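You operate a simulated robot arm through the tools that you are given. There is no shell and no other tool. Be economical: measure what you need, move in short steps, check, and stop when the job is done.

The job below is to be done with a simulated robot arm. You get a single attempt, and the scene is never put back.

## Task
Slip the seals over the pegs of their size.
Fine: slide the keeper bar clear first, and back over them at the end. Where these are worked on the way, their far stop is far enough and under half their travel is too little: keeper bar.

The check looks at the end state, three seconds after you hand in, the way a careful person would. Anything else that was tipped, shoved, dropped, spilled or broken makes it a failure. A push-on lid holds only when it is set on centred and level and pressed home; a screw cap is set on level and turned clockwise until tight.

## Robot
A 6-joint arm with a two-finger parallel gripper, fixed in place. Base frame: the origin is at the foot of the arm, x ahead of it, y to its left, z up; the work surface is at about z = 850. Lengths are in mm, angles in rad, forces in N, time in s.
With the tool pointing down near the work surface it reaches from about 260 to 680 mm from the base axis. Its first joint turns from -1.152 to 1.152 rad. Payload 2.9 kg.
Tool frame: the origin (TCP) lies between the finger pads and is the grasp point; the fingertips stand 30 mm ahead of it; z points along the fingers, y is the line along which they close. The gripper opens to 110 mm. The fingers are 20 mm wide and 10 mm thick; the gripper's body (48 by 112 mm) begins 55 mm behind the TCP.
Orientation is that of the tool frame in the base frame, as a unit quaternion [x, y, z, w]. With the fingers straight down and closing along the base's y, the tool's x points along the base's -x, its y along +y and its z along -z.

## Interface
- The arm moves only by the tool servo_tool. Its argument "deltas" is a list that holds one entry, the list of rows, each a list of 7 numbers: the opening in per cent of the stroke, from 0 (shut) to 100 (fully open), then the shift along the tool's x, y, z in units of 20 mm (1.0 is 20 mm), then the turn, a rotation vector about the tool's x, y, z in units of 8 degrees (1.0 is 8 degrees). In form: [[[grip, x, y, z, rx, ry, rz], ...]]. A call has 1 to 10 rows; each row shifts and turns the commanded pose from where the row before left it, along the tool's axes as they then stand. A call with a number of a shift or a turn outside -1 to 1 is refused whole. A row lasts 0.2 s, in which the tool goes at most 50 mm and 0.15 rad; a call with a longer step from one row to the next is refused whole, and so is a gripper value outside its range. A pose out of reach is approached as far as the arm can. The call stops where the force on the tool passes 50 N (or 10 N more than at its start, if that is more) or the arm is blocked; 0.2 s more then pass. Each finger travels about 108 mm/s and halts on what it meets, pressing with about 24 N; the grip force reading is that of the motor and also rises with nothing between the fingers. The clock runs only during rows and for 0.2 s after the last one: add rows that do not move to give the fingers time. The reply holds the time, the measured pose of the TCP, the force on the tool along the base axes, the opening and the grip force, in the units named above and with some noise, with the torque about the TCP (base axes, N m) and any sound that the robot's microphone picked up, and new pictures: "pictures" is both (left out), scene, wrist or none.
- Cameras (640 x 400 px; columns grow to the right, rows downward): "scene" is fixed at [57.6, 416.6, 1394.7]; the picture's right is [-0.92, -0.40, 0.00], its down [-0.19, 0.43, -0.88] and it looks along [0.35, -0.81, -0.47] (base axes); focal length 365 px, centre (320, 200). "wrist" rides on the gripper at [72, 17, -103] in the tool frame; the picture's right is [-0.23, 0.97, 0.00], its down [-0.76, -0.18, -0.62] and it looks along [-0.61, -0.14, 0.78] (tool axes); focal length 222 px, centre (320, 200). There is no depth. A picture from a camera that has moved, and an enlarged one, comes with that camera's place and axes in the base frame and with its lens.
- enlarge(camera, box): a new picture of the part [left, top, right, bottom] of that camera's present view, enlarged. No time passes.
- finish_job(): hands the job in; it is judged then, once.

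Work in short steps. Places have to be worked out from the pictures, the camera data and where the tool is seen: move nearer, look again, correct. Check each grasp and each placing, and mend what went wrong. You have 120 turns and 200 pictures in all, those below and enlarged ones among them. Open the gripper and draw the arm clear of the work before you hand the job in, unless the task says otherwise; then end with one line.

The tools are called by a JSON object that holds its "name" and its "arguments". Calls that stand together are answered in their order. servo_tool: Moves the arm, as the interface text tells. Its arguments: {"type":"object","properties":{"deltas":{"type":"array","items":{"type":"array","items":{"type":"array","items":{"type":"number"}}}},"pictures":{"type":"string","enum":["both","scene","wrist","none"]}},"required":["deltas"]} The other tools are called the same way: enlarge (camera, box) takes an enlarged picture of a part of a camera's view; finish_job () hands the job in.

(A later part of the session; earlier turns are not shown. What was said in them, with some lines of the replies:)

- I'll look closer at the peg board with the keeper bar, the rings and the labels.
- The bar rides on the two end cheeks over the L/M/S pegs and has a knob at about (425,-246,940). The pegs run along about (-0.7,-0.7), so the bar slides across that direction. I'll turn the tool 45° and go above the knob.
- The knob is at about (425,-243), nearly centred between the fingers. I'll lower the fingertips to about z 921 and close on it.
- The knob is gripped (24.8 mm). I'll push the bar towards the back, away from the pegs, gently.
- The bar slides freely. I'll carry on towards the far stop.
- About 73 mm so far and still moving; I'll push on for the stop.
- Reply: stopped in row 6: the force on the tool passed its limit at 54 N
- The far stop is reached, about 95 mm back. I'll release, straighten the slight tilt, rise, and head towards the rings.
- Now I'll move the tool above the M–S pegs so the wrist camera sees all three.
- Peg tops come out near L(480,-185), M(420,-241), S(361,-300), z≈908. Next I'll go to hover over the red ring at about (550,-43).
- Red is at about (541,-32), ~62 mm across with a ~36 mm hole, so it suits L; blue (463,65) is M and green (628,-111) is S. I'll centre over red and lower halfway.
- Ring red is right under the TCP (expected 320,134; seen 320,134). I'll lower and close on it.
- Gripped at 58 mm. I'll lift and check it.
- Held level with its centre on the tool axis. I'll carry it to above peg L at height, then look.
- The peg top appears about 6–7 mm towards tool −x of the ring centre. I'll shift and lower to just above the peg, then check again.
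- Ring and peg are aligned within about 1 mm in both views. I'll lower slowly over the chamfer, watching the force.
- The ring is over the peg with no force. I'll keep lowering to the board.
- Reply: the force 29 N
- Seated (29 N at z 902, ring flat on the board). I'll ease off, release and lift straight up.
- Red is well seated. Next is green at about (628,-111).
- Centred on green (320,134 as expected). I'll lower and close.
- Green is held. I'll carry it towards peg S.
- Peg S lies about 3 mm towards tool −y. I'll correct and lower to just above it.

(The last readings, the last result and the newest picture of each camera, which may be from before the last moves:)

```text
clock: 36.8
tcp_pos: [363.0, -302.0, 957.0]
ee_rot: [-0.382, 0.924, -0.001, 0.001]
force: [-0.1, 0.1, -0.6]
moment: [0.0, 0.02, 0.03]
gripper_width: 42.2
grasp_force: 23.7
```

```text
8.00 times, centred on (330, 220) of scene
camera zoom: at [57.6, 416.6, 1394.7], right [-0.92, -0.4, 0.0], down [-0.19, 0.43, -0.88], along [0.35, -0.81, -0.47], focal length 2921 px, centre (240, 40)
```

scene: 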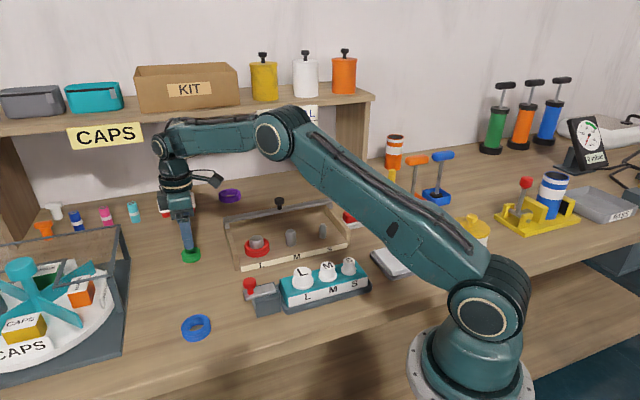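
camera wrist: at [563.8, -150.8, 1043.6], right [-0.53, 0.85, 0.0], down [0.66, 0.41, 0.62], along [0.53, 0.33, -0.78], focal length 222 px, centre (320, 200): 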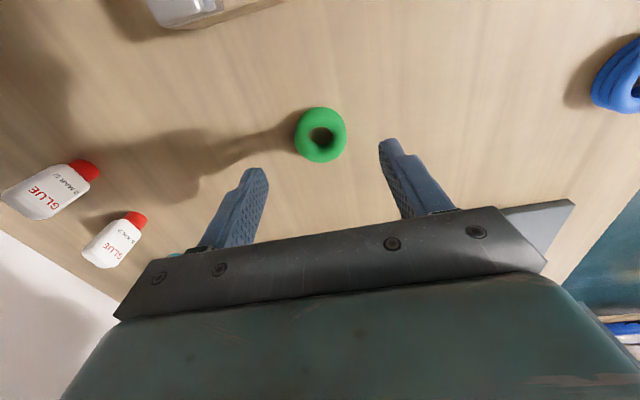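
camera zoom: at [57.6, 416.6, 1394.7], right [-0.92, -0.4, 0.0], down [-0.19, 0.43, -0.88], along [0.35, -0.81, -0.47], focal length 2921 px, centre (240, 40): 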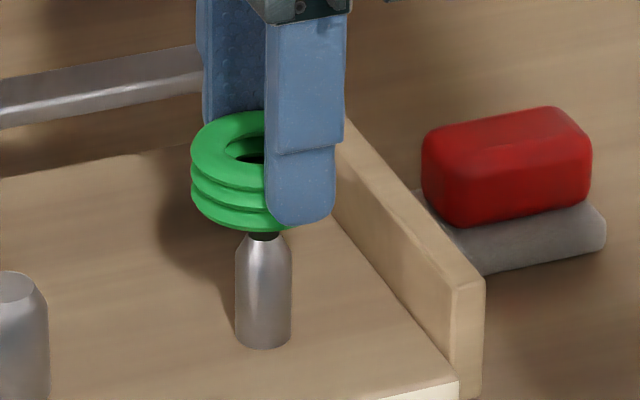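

Aligned within about 1 mm, and the peg top is well tapered. I'll lower slowly.

{"name": "servo_tool", "arguments": {"deltas": [[[28, 0, 0, 0.3, 0, 0, 0], [28, 0, 0, 0.3, 0, 0, 0], [28, 0, 0, 0.3, 0, 0, 0], [28, 0, 0, 0.3, 0, 0, 0], [28, 0, 0, 0, 0, 0, 0]]], "pictures": "none"}}

{"name": "enlarge", "arguments": {"camera": "wrist", "box": [260, 90, 380, 190]}}

{"name": "enlarge", "arguments": {"camera": "scene", "box": [300, 195, 360, 245]}}

```text
clock: 38.0
tcp_pos: [363.5, -301.8, 932.3]
ee_rot: [-0.382, 0.924, -0.001, 0.002]
force: [0.2, 0.4, -0.8]
moment: [-0.01, 0.01, -0.02]
gripper_width: 42.1
grasp_force: 23.5
```

```text
4.00 times, centred on (320, 140) of wrist
camera zoom: at [299.6, -340.9, 1036.4], right [-0.53, 0.85, 0.0], down [0.66, 0.41, 0.62], along [0.53, 0.33, -0.78], focal length 888 px, centre (320, 440)
```

zoom: 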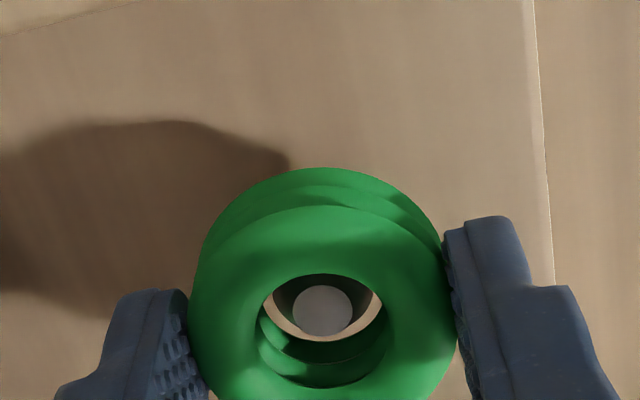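

```text
8.00 times, centred on (330, 220) of scene
camera zoom: at [57.6, 416.6, 1394.7], right [-0.92, -0.4, 0.0], down [-0.19, 0.43, -0.88], along [0.35, -0.81, -0.47], focal length 2921 px, centre (240, 40)
```

zoom: 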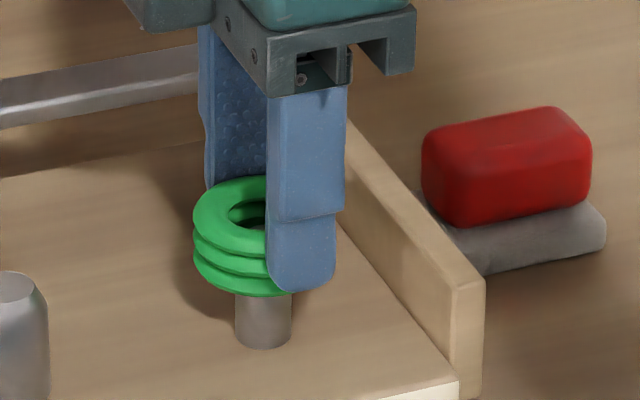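

Green is on the peg, with no force. Down to the board.

{"name": "servo_tool", "arguments": {"deltas": [[[28, 0, 0, 0.35, 0, 0, 0], [28, 0, 0, 0.35, 0, 0, 0], [28, 0, 0, 0.35, 0, 0, 0], [28, 0, 0, 0.3, 0, 0, 0], [28, 0, 0, 0.2, 0, 0, 0], [28, 0, 0, 0, 0, 0, 0]]], "pictures": "none"}}

{"name": "enlarge", "arguments": {"camera": "scene", "box": [300, 195, 360, 245]}}

```text
clock: 39.4
tcp_pos: [363.3, -301.8, 903.2]
ee_rot: [-0.383, 0.924, -0.003, 0.003]
force: [-3.8, 5.1, 29.5]
moment: [0.38, 0.24, 0.02]
gripper_width: 42.2
grasp_force: 23.7
```

```text
8.00 times, centred on (330, 220) of scene
camera zoom: at [57.2, 417.0, 1394.6], right [-0.92, -0.4, 0.0], down [-0.19, 0.43, -0.88], along [0.35, -0.81, -0.47], focal length 2921 px, centre (240, 40)
```

zoom: 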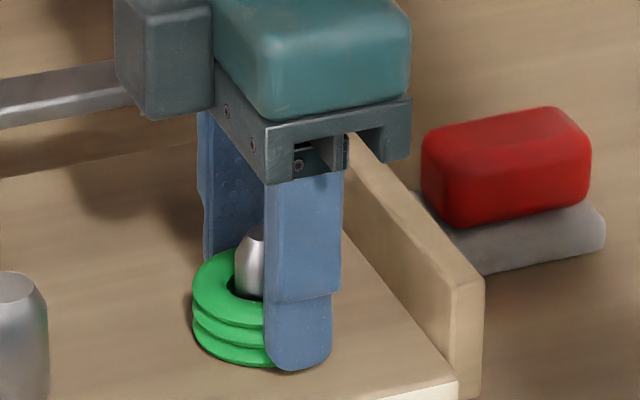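

Seated at z 903. I'll release and lift, then travel to blue at about (463,65).

{"name": "servo_tool", "arguments": {"deltas": [[[28, 0, 0, -0.1, 0, 0, 0], [55, 0, 0, 0, 0, 0, 0], [55, 0, 0, 0, 0, 0, 0], [55, 0, 0, -0.5, 0, 0, 0], [55, 0, 0, -1, 0, 0, 0], [60, 0, 0, -1, 0, 0, 0], [70, 0, 0, -1, 0, 0, 0], [70, 0, 0, -1, 0, 0, 0], [70, 0, 0, -1, 0, 0, 0]]], "pictures": "none"}}

{"name": "enlarge", "arguments": {"camera": "scene", "box": [210, 190, 370, 280]}}

```text
clock: 41.4
tcp_pos: [362.4, -300.1, 1013.5]
ee_rot: [-0.382, 0.924, -0.001, 0.001]
force: [-0.4, -0.9, 0.9]
moment: [0.04, 0.02, 0.0]
gripper_width: 77.1
grasp_force: 0.1
```

```text
4.00 times, centred on (290, 235) of scene
camera zoom: at [57.6, 416.6, 1394.7], right [-0.92, -0.4, 0.0], down [-0.19, 0.43, -0.88], along [0.35, -0.81, -0.47], focal length 1460 px, centre (440, 60)
```

zoom: 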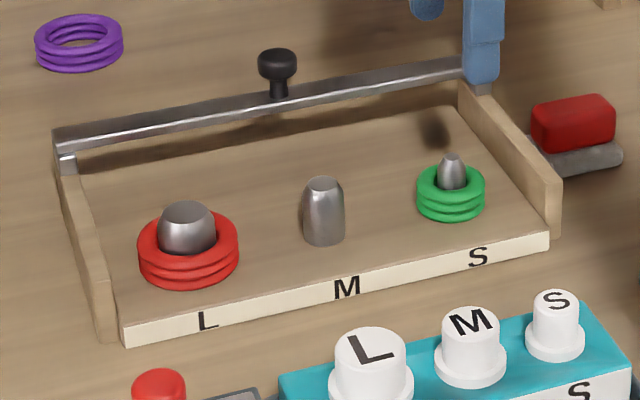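

Green is seated too. Going to blue.

{"name": "servo_tool", "arguments": {"deltas": [[[70, -0.97, 0.549, 0, 0, 0, 0], [70, -0.97, 0.549, 0, 0, 0, 0], [70, -0.97, 0.549, 0, 0, 0, 0], [70, -0.97, 0.549, 0, 0, 0, 0], [70, -0.97, 0.549, 0, 0, 0, 0], [70, -0.97, 0.549, 0, 0, 0, 0], [70, -0.97, 0.549, 0, 0, 0, 0], [70, -0.97, 0.549, 0, 0, 0, 0], [70, -0.97, 0.549, 0, 0, 0, 0], [70, -0.97, 0.549, 0, 0, 0, 0]]], "pictures": "none"}}

{"name": "servo_tool", "arguments": {"deltas": [[[80, -0.97, 0.549, 0, 0, 0, 0], [80, -0.97, 0.549, 0, 0, 0, 0], [80, -0.97, 0.549, 0, 0, 0, 0], [80, -0.97, 0.549, 0, 0, 0, 0], [80, -0.97, 0.549, 0, 0, 0, 0], [80, -0.97, 0.549, 0, 0, 0, 0], [80, -0.97, 0.549, 0, 0, 0, 0], [80, 0, 0, 0, 0, 0, 0]]]}}

```text
clock: 43.6
tcp_pos: [421.8, -86.4, 1014.4]
ee_rot: [-0.382, 0.924, -0.001, 0.002]
force: [-0.8, -0.1, 0.6]
moment: [0.01, -0.01, 0.02]
gripper_width: 77.1
grasp_force: 0.0
```

```text
clock: 45.4
tcp_pos: [463.0, 64.9, 1012.6]
ee_rot: [-0.382, 0.924, -0.002, 0.001]
force: [-1.0, -0.7, -0.6]
moment: [0.03, 0.01, 0.02]
gripper_width: 88.0
grasp_force: 0.0
camera wrist: at [400.4, 25.6, 1116.8], right [-0.53, 0.85, 0.0], down [0.66, 0.41, 0.62], along [0.53, 0.33, -0.78], focal length 222 px, centre (320, 200)
```

scene: 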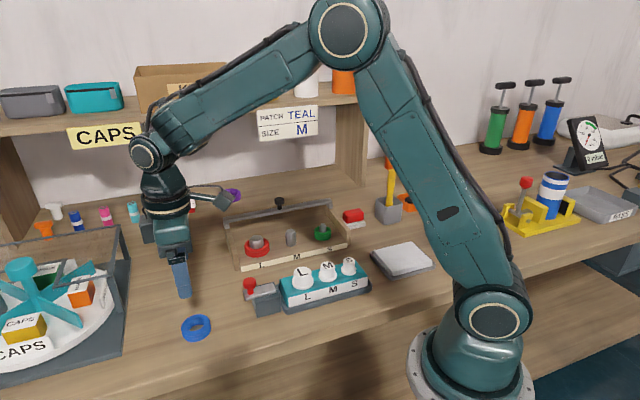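
wrist: 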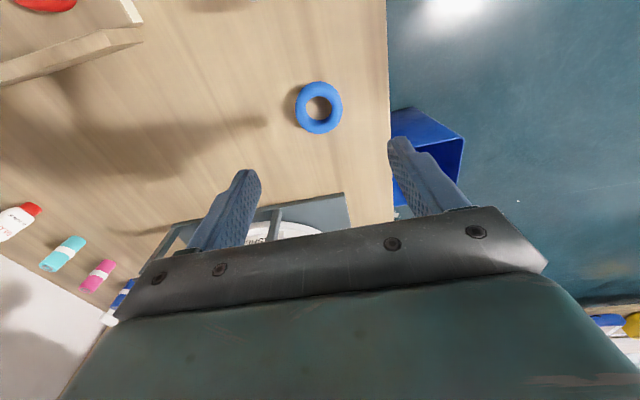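

Blue is centred under the TCP. I'll lower and grip.

{"name": "servo_tool", "arguments": {"deltas": [[[80, 0, 0, 1, 0, 0, 0], [80, 0, 0, 1, 0, 0, 0], [80, 0, 0, 1, 0, 0, 0], [80, 0, 0, 1, 0, 0, 0], [80, 0, 0, 1, 0, 0, 0], [80, 0, 0, 0.8, 0, 0, 0], [80, 0, 0, 0.5, 0, 0, 0], [50, 0, 0, 0, 0, 0, 0], [35, 0, 0, 0, 0, 0, 0], [35, 0, 0, 0, 0, 0, 0]]], "pictures": "wrist"}}

{"name": "servo_tool", "arguments": {"deltas": [[[35, 0, 0, 0, 0, 0, 0], [35, 0, 0, -0.5, 0, 0, 0], [35, 0, 0, -1, 0, 0, 0], [35, 0, 0, -1, 0, 0, 0], [35, 0, 0, -1, 0, 0, 0], [35, 0, 0, -1, 0, 0, 0], [35, 0, 0, -1, 0, 0, 0], [35, 0, 0, 0, 0, 0, 0]]], "pictures": "none"}}

{"name": "enlarge", "arguments": {"camera": "wrist", "box": [220, 60, 420, 220]}}

```text
clock: 47.6
tcp_pos: [463.7, 63.1, 887.5]
ee_rot: [-0.383, 0.924, -0.001, 0.001]
force: [-0.5, -0.6, -0.6]
moment: [0.01, 0.04, 0.01]
gripper_width: 50.1
grasp_force: 24.1
camera wrist: at [400.5, 23.8, 990.8], right [-0.53, 0.85, 0.0], down [0.66, 0.41, 0.62], along [0.53, 0.33, -0.78], focal length 222 px, centre (320, 200)
```

wrist: 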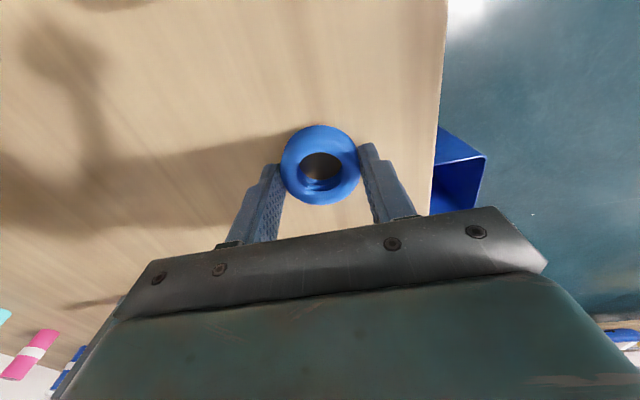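

```text
clock: 49.4
tcp_pos: [464.1, 63.2, 997.6]
ee_rot: [-0.383, 0.924, -0.001, 0.002]
force: [0.3, 0.0, -0.3]
moment: [-0.01, -0.04, -0.01]
gripper_width: 50.0
grasp_force: 23.9
```

```text
2.50 times, centred on (320, 140) of wrist
camera zoom: at [400.6, 24.4, 1101.2], right [-0.53, 0.85, 0.0], down [0.66, 0.41, 0.62], along [0.53, 0.33, -0.78], focal length 555 px, centre (320, 350)
```

zoom: 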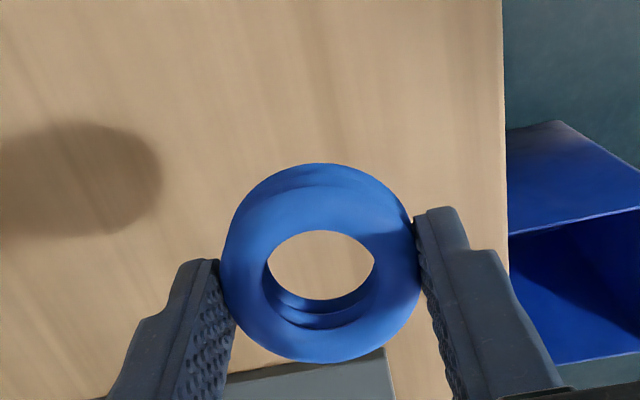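

Blue is held, centred. I'll carry it to peg M, the midpoint of L and S, about (423,-241).

{"name": "servo_tool", "arguments": {"deltas": [[[35, 0, 0, -0.8, 0, 0, 0], [35, 0.94, -0.718, 0, 0, 0, 0], [35, 0.94, -0.718, 0, 0, 0, 0], [35, 0.94, -0.718, 0, 0, 0, 0], [35, 0.94, -0.718, 0, 0, 0, 0], [35, 0.94, -0.718, 0, 0, 0, 0], [35, 0.94, -0.718, 0, 0, 0, 0], [35, 0.94, -0.718, 0, 0, 0, 0], [35, 0.94, -0.718, 0, 0, 0, 0]]], "pictures": "none"}}

{"name": "servo_tool", "arguments": {"deltas": [[[35, 0.94, -0.718, 0, 0, 0, 0], [35, 0.94, -0.718, 0, 0, 0, 0], [35, 0.94, -0.718, 0, 0, 0, 0], [35, 0.94, -0.718, 0, 0, 0, 0], [35, 0.94, -0.718, 0, 0, 0, 0], [35, 0, 0, 0.9, 0, 0, 0], [35, 0, 0, 0.9, 0, 0, 0], [35, 0, 0, 0, 0, 0, 0]]], "pictures": "none"}}

{"name": "enlarge", "arguments": {"camera": "wrist", "box": [220, 60, 420, 220]}}

{"name": "enlarge", "arguments": {"camera": "scene", "box": [250, 185, 330, 255]}}

```text
clock: 51.4
tcp_pos: [438.8, -124.9, 1013.1]
ee_rot: [-0.383, 0.924, -0.001, 0.001]
force: [-0.5, -0.2, -0.5]
moment: [0.01, -0.01, -0.03]
gripper_width: 50.0
grasp_force: 23.7
```

```text
clock: 53.2
tcp_pos: [425.9, -241.1, 976.2]
ee_rot: [-0.382, 0.924, -0.001, 0.001]
force: [0.8, 0.4, -0.1]
moment: [-0.01, -0.03, 0.01]
gripper_width: 50.3
grasp_force: 24.1
```

```text
2.50 times, centred on (320, 140) of wrist
camera zoom: at [361.8, -280.2, 1080.7], right [-0.53, 0.85, 0.0], down [0.66, 0.41, 0.62], along [0.53, 0.33, -0.78], focal length 555 px, centre (320, 350)
```

zoom: 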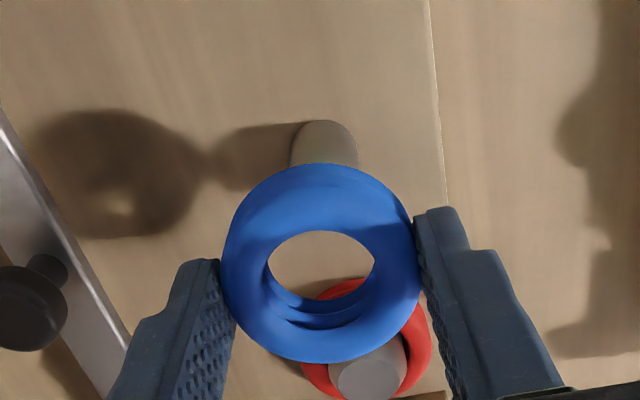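

```text
5.71 times, centred on (290, 220) of scene
camera zoom: at [57.6, 416.6, 1394.7], right [-0.92, -0.4, 0.0], down [-0.19, 0.43, -0.88], along [0.35, -0.81, -0.47], focal length 2086 px, centre (491, 86)
```

zoom: 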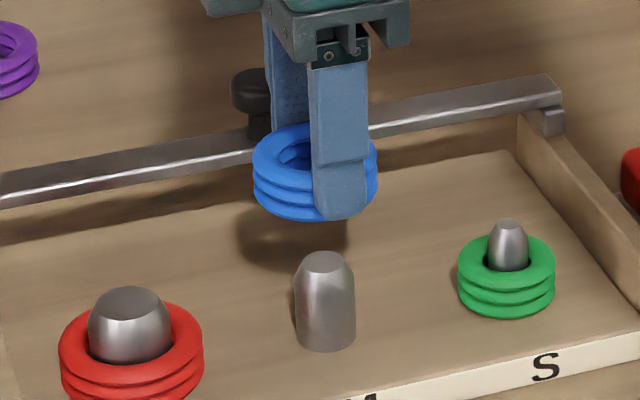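

Peg M lies about 2 mm towards tool +x and 1 mm towards +y. I'll correct, lower and look.

{"name": "servo_tool", "arguments": {"deltas": [[[35, 0.1, 0.06, 0.5, 0, 0, 0], [35, 0, 0, 0.5, 0, 0, 0], [35, 0, 0, 0, 0, 0, 0]]], "pictures": "none"}}

{"name": "enlarge", "arguments": {"camera": "wrist", "box": [220, 60, 420, 220]}}

{"name": "enlarge", "arguments": {"camera": "scene", "box": [250, 185, 330, 255]}}

```text
clock: 54.0
tcp_pos: [423.0, -241.4, 956.5]
ee_rot: [-0.382, 0.924, -0.001, 0.001]
force: [-0.3, -0.7, -0.3]
moment: [0.0, 0.0, -0.01]
gripper_width: 49.9
grasp_force: 23.6
```

```text
2.50 times, centred on (320, 140) of wrist
camera zoom: at [358.5, -281.4, 1060.8], right [-0.53, 0.85, 0.0], down [0.66, 0.41, 0.62], along [0.53, 0.33, -0.78], focal length 555 px, centre (320, 350)
```

zoom: 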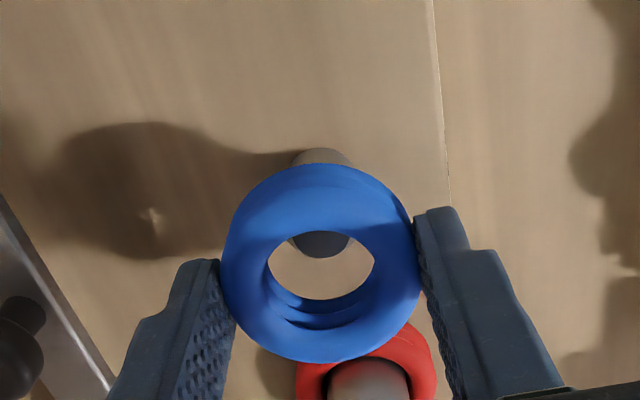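

```text
5.71 times, centred on (290, 220) of scene
camera zoom: at [57.6, 416.6, 1394.7], right [-0.92, -0.4, 0.0], down [-0.19, 0.43, -0.88], along [0.35, -0.81, -0.47], focal length 2086 px, centre (491, 86)
```

zoom: 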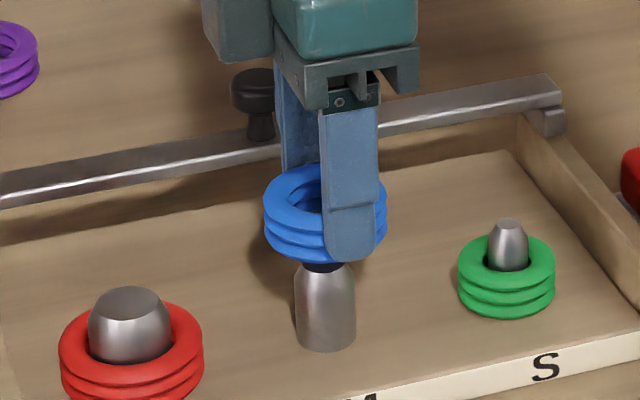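

I'll apply a 1.2 mm correction towards −x, then lower slowly.

{"name": "servo_tool", "arguments": {"deltas": [[[35, -0.06, 0, 0.2, 0, 0, 0], [35, 0, 0, 0.3, 0, 0, 0], [35, 0, 0, 0.3, 0, 0, 0], [35, 0, 0, 0.3, 0, 0, 0], [35, 0, 0, 0.1, 0, 0, 0], [35, 0, 0, 0, 0, 0, 0]]], "pictures": "none"}}

{"name": "enlarge", "arguments": {"camera": "wrist", "box": [220, 60, 420, 220]}}

{"name": "enlarge", "arguments": {"camera": "scene", "box": [250, 185, 330, 255]}}

```text
clock: 55.4
tcp_pos: [423.3, -240.5, 933.4]
ee_rot: [-0.382, 0.924, -0.001, 0.001]
force: [-0.6, -0.3, 0.4]
moment: [0.0, -0.01, 0.0]
gripper_width: 50.2
grasp_force: 24.0
```

```text
2.50 times, centred on (320, 140) of wrist
camera zoom: at [359.4, -280.1, 1037.5], right [-0.53, 0.85, 0.0], down [0.66, 0.41, 0.62], along [0.53, 0.33, -0.78], focal length 555 px, centre (320, 350)
```

zoom: 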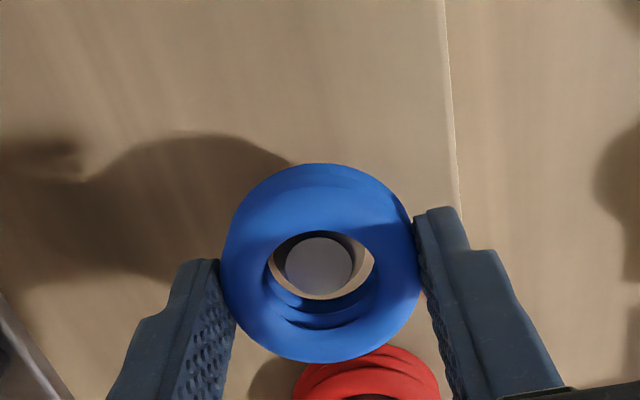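

```text
5.71 times, centred on (290, 220) of scene
camera zoom: at [57.6, 416.6, 1394.7], right [-0.92, -0.4, 0.0], down [-0.19, 0.43, -0.88], along [0.35, -0.81, -0.47], focal length 2086 px, centre (491, 86)
```

zoom: 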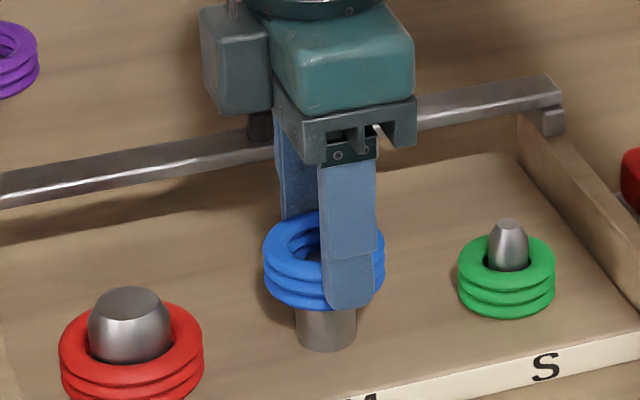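

Blue is over the peg. Down to the board, then release.

{"name": "servo_tool", "arguments": {"deltas": [[[35, 0, 0, 0.35, 0, 0, 0], [35, 0, 0, 0.35, 0, 0, 0], [35, 0, 0, 0.35, 0, 0, 0], [35, 0, 0, 0.3, 0, 0, 0], [35, 0, 0, 0.25, 0, 0, 0], [35, 0, 0, 0, 0, 0, 0]]], "pictures": "none"}}

{"name": "servo_tool", "arguments": {"deltas": [[[35, 0, 0, -0.1, 0, 0, 0], [63, 0, 0, 0, 0, 0, 0], [63, 0, 0, 0, 0, 0, 0], [63, 0, 0, -0.5, 0, 0, 0], [63, 0, 0, -1, 0, 0, 0], [63, 0, 0, -1, 0, 0, 0], [63, 0, 0, -1, 0, 0, 0], [63, 0, 0, -1, 0, 0, 0], [63, 0, 0, -1, 0, 0, 0]]], "pictures": "none"}}

{"name": "enlarge", "arguments": {"camera": "scene", "box": [210, 190, 370, 280]}}

```text
clock: 56.8
tcp_pos: [422.0, -239.7, 902.9]
ee_rot: [-0.383, 0.924, -0.003, 0.002]
force: [-5.1, 5.9, 28.9]
moment: [0.43, 0.3, -0.07]
gripper_width: 50.3
grasp_force: 23.8
```

```text
clock: 58.8
tcp_pos: [422.3, -239.7, 1015.9]
ee_rot: [-0.382, 0.924, -0.001, 0.001]
force: [0.5, -0.5, 0.6]
moment: [-0.03, 0.01, 0.06]
gripper_width: 69.0
grasp_force: 0.0
```

```text
4.00 times, centred on (290, 235) of scene
camera zoom: at [57.6, 416.6, 1394.7], right [-0.92, -0.4, 0.0], down [-0.19, 0.43, -0.88], along [0.35, -0.81, -0.47], focal length 1460 px, centre (440, 60)
```

zoom: 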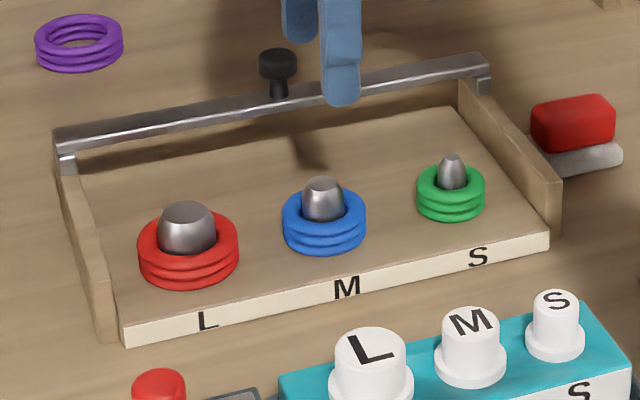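

All three are seated. Now back to the knob at about (489,-312) to return the bar.

{"name": "servo_tool", "arguments": {"deltas": [[[55, 0.04, -0.983, 0, 0, 0, 0], [55, 0.04, -0.983, 0, 0, 0, 0], [55, 0.04, -0.983, 0, 0, 0, 0], [55, 0.04, -0.983, 0, 0, 0, 0], [55, 0.04, -0.983, 0, 0, 0, 0], [55, 0, 0, 0, 0, 0, 0]]], "pictures": "wrist"}}

```text
clock: 60.2
tcp_pos: [487.8, -313.7, 1015.6]
ee_rot: [-0.381, 0.925, -0.001, 0.001]
force: [0.4, -0.4, 0.3]
moment: [-0.01, 0.01, 0.0]
gripper_width: 60.5
grasp_force: 0.0
camera wrist: at [424.9, -352.7, 1118.0], right [-0.53, 0.85, 0.0], down [0.66, 0.41, 0.62], along [0.53, 0.33, -0.78], focal length 222 px, centre (320, 200)
```

wrist: 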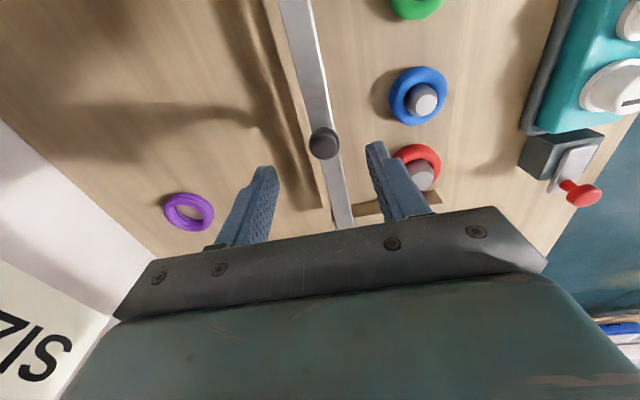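

The knob is centred between the fingers. I'll lower and grip it.

{"name": "servo_tool", "arguments": {"deltas": [[[55, 0, 0.03, 1, 0, 0, 0], [55, 0, 0, 1, 0, 0, 0], [55, 0, 0, 1, 0, 0, 0], [55, 0, 0, 0.23, 0, 0, 0], [15, 0, 0, 0, 0, 0, 0], [15, 0, 0, 0, 0, 0, 0], [15, 0, 0, 0, 0, 0, 0]]], "pictures": "none"}}

{"name": "servo_tool", "arguments": {"deltas": [[[15, 0, 0.3, 0, 0, 0, 0], [15, 0, 0.3, 0, 0, 0, 0], [15, 0, 0.3, 0, 0, 0, 0], [15, 0, 0.3, 0, 0, 0, 0], [15, 0, 0.3, 0, 0, 0, 0], [15, 0, 0.3, 0, 0, 0, 0]]], "pictures": "scene"}}

```text
clock: 61.8
tcp_pos: [487.0, -311.1, 950.1]
ee_rot: [-0.383, 0.924, 0.0, -0.001]
force: [-9.2, 8.5, -0.7]
moment: [0.1, 0.19, 0.08]
gripper_width: 24.8
grasp_force: 45.0
```

```text
clock: 63.2
tcp_pos: [462.9, -287.4, 949.6]
ee_rot: [-0.382, 0.924, -0.001, 0.001]
force: [1.1, 0.6, 1.0]
moment: [0.31, -0.37, 0.06]
gripper_width: 24.8
grasp_force: 44.7
```

scene: 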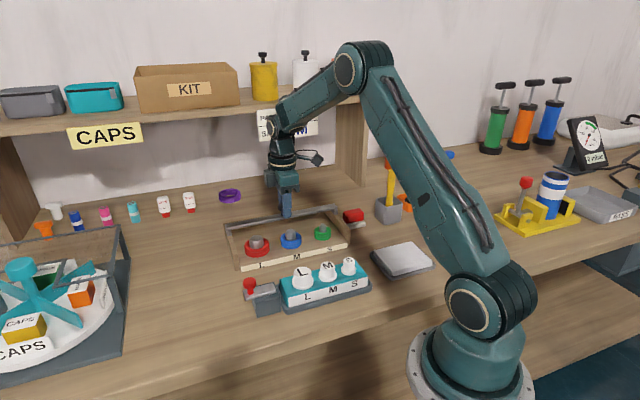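

The bar is following. I'll bring it back to the starting place, around (421,-244).

{"name": "servo_tool", "arguments": {"deltas": [[[15, 0, 0.3, 0, 0, 0, 0], [15, 0, 0.3, 0, 0, 0, 0], [15, 0, 0.3, 0, 0, 0, 0], [15, 0, 0.3, 0, 0, 0, 0], [15, 0, 0.3, 0, 0, 0, 0], [15, 0, 0.3, 0, 0, 0, 0], [15, 0, 0.3, 0, 0, 0, 0], [15, 0, 0.3, 0, 0, 0, 0], [15, 0, 0.25, 0, 0, 0, 0], [15, 0, 0.2, 0, 0, 0, 0]]], "pictures": "none"}}

{"name": "enlarge", "arguments": {"camera": "scene", "box": [210, 190, 370, 280]}}

```text
clock: 65.4
tcp_pos: [423.8, -247.2, 949.9]
ee_rot: [-0.382, 0.924, -0.002, 0.003]
force: [-0.3, -2.2, 18.2]
moment: [0.27, -0.2, 0.09]
gripper_width: 24.6
grasp_force: 45.2
```

```text
4.00 times, centred on (290, 235) of scene
camera zoom: at [57.3, 416.7, 1394.7], right [-0.92, -0.4, 0.0], down [-0.19, 0.43, -0.88], along [0.35, -0.81, -0.47], focal length 1460 px, centre (440, 60)
```

zoom: 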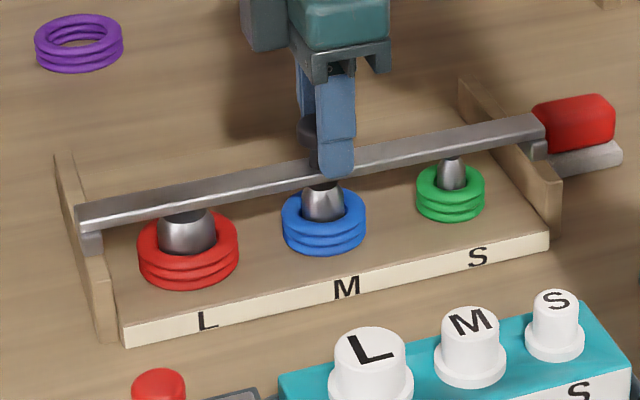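

About 4 mm remain. I'll ease the tool up a touch and push on to the stop.

{"name": "servo_tool", "arguments": {"deltas": [[[15, 0, 0.1, -0.04, 0, 0, 0], [15, 0, 0.1, -0.03, 0, 0, 0], [15, 0, 0.1, 0, 0, 0, 0], [15, 0, 0.1, 0, 0, 0, 0]]], "pictures": "none"}}

{"name": "enlarge", "arguments": {"camera": "scene", "box": [210, 190, 370, 280]}}

```text
clock: 66.4
tcp_pos: [419.4, -244.5, 950.3]
ee_rot: [-0.38, 0.925, -0.006, 0.004]
force: [32.0, -22.0, -21.9]
moment: [-0.59, 0.18, -0.16]
gripper_width: 24.9
grasp_force: 45.5
```

```text
4.00 times, centred on (290, 235) of scene
camera zoom: at [58.7, 415.9, 1394.9], right [-0.92, -0.4, 0.0], down [-0.19, 0.43, -0.88], along [0.35, -0.81, -0.47], focal length 1460 px, centre (440, 60)
```

zoom: 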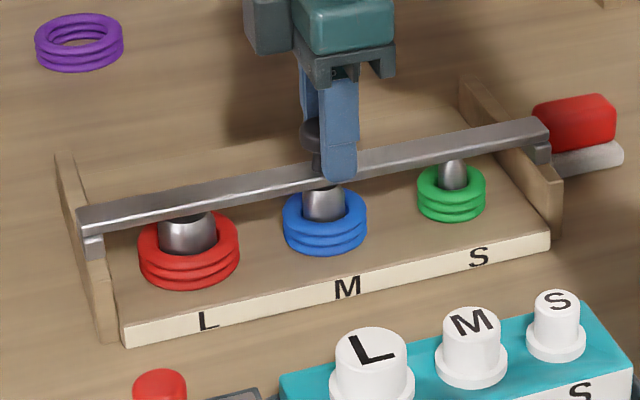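

The near stop is reached (~39 N). I'll ease off, release, and lift clear.

{"name": "servo_tool", "arguments": {"deltas": [[[15, 0, -0.12, 0.03, 0, 0, 0], [15, 0, 0, 0, 0, 0, 0], [50, 0, 0, 0, 0, 0, 0], [50, 0, 0, 0, 0, 0, 0], [50, 0, 0, -0.5, 0, 0, 0], [50, 0, 0, -1, 0, 0, 0], [50, 0, 0, -1, 0, 0, 0], [50, 0, 0, -1, 0, 0, 0], [50, 0, 0, -1, 0, 0, 0], [50, 0, 0, -1, 0, 0, 0]]], "pictures": "both"}}

{"name": "enlarge", "arguments": {"camera": "scene", "box": [210, 190, 370, 280]}}

```text
clock: 68.6
tcp_pos: [418.7, -241.8, 1061.1]
ee_rot: [-0.382, 0.924, -0.002, 0.002]
force: [0.3, 0.0, 0.0]
moment: [0.03, -0.02, 0.0]
gripper_width: 55.1
grasp_force: 0.2
camera wrist: at [355.6, -281.8, 1164.6], right [-0.53, 0.85, 0.0], down [0.66, 0.41, 0.62], along [0.53, 0.33, -0.78], focal length 222 px, centre (320, 200)
```

scene: 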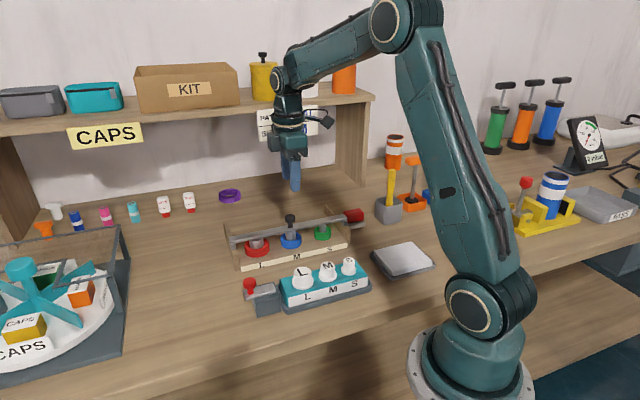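
wrist: 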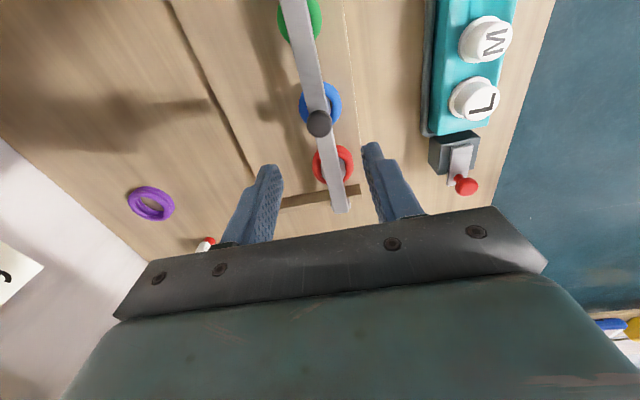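

```text
4.00 times, centred on (290, 235) of scene
camera zoom: at [57.6, 416.6, 1394.7], right [-0.92, -0.4, 0.0], down [-0.19, 0.43, -0.88], along [0.35, -0.81, -0.47], focal length 1460 px, centre (440, 60)
```

zoom: 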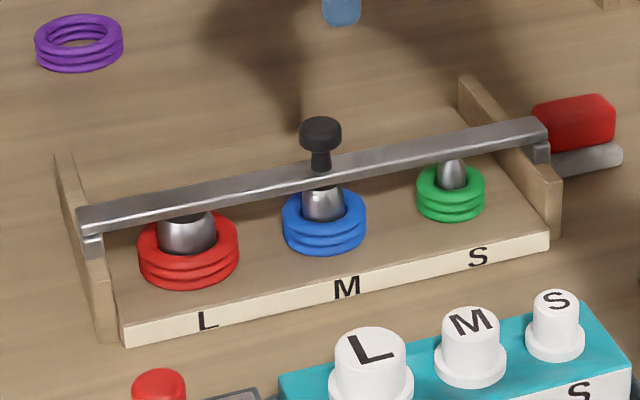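

The bar is back over the pegs in its starting place, all three seals are seated, nothing else has moved, and the gripper is open and clear. I'm handing in.

{"name": "finish_job", "arguments": {}}

```text
The job is handed in.
```

The red seal is on peg L, blue on M and green on S. The keeper bar was slid to its far stop first and is now back over them; the purple ring, out of the arm's reach, was left where it lay.
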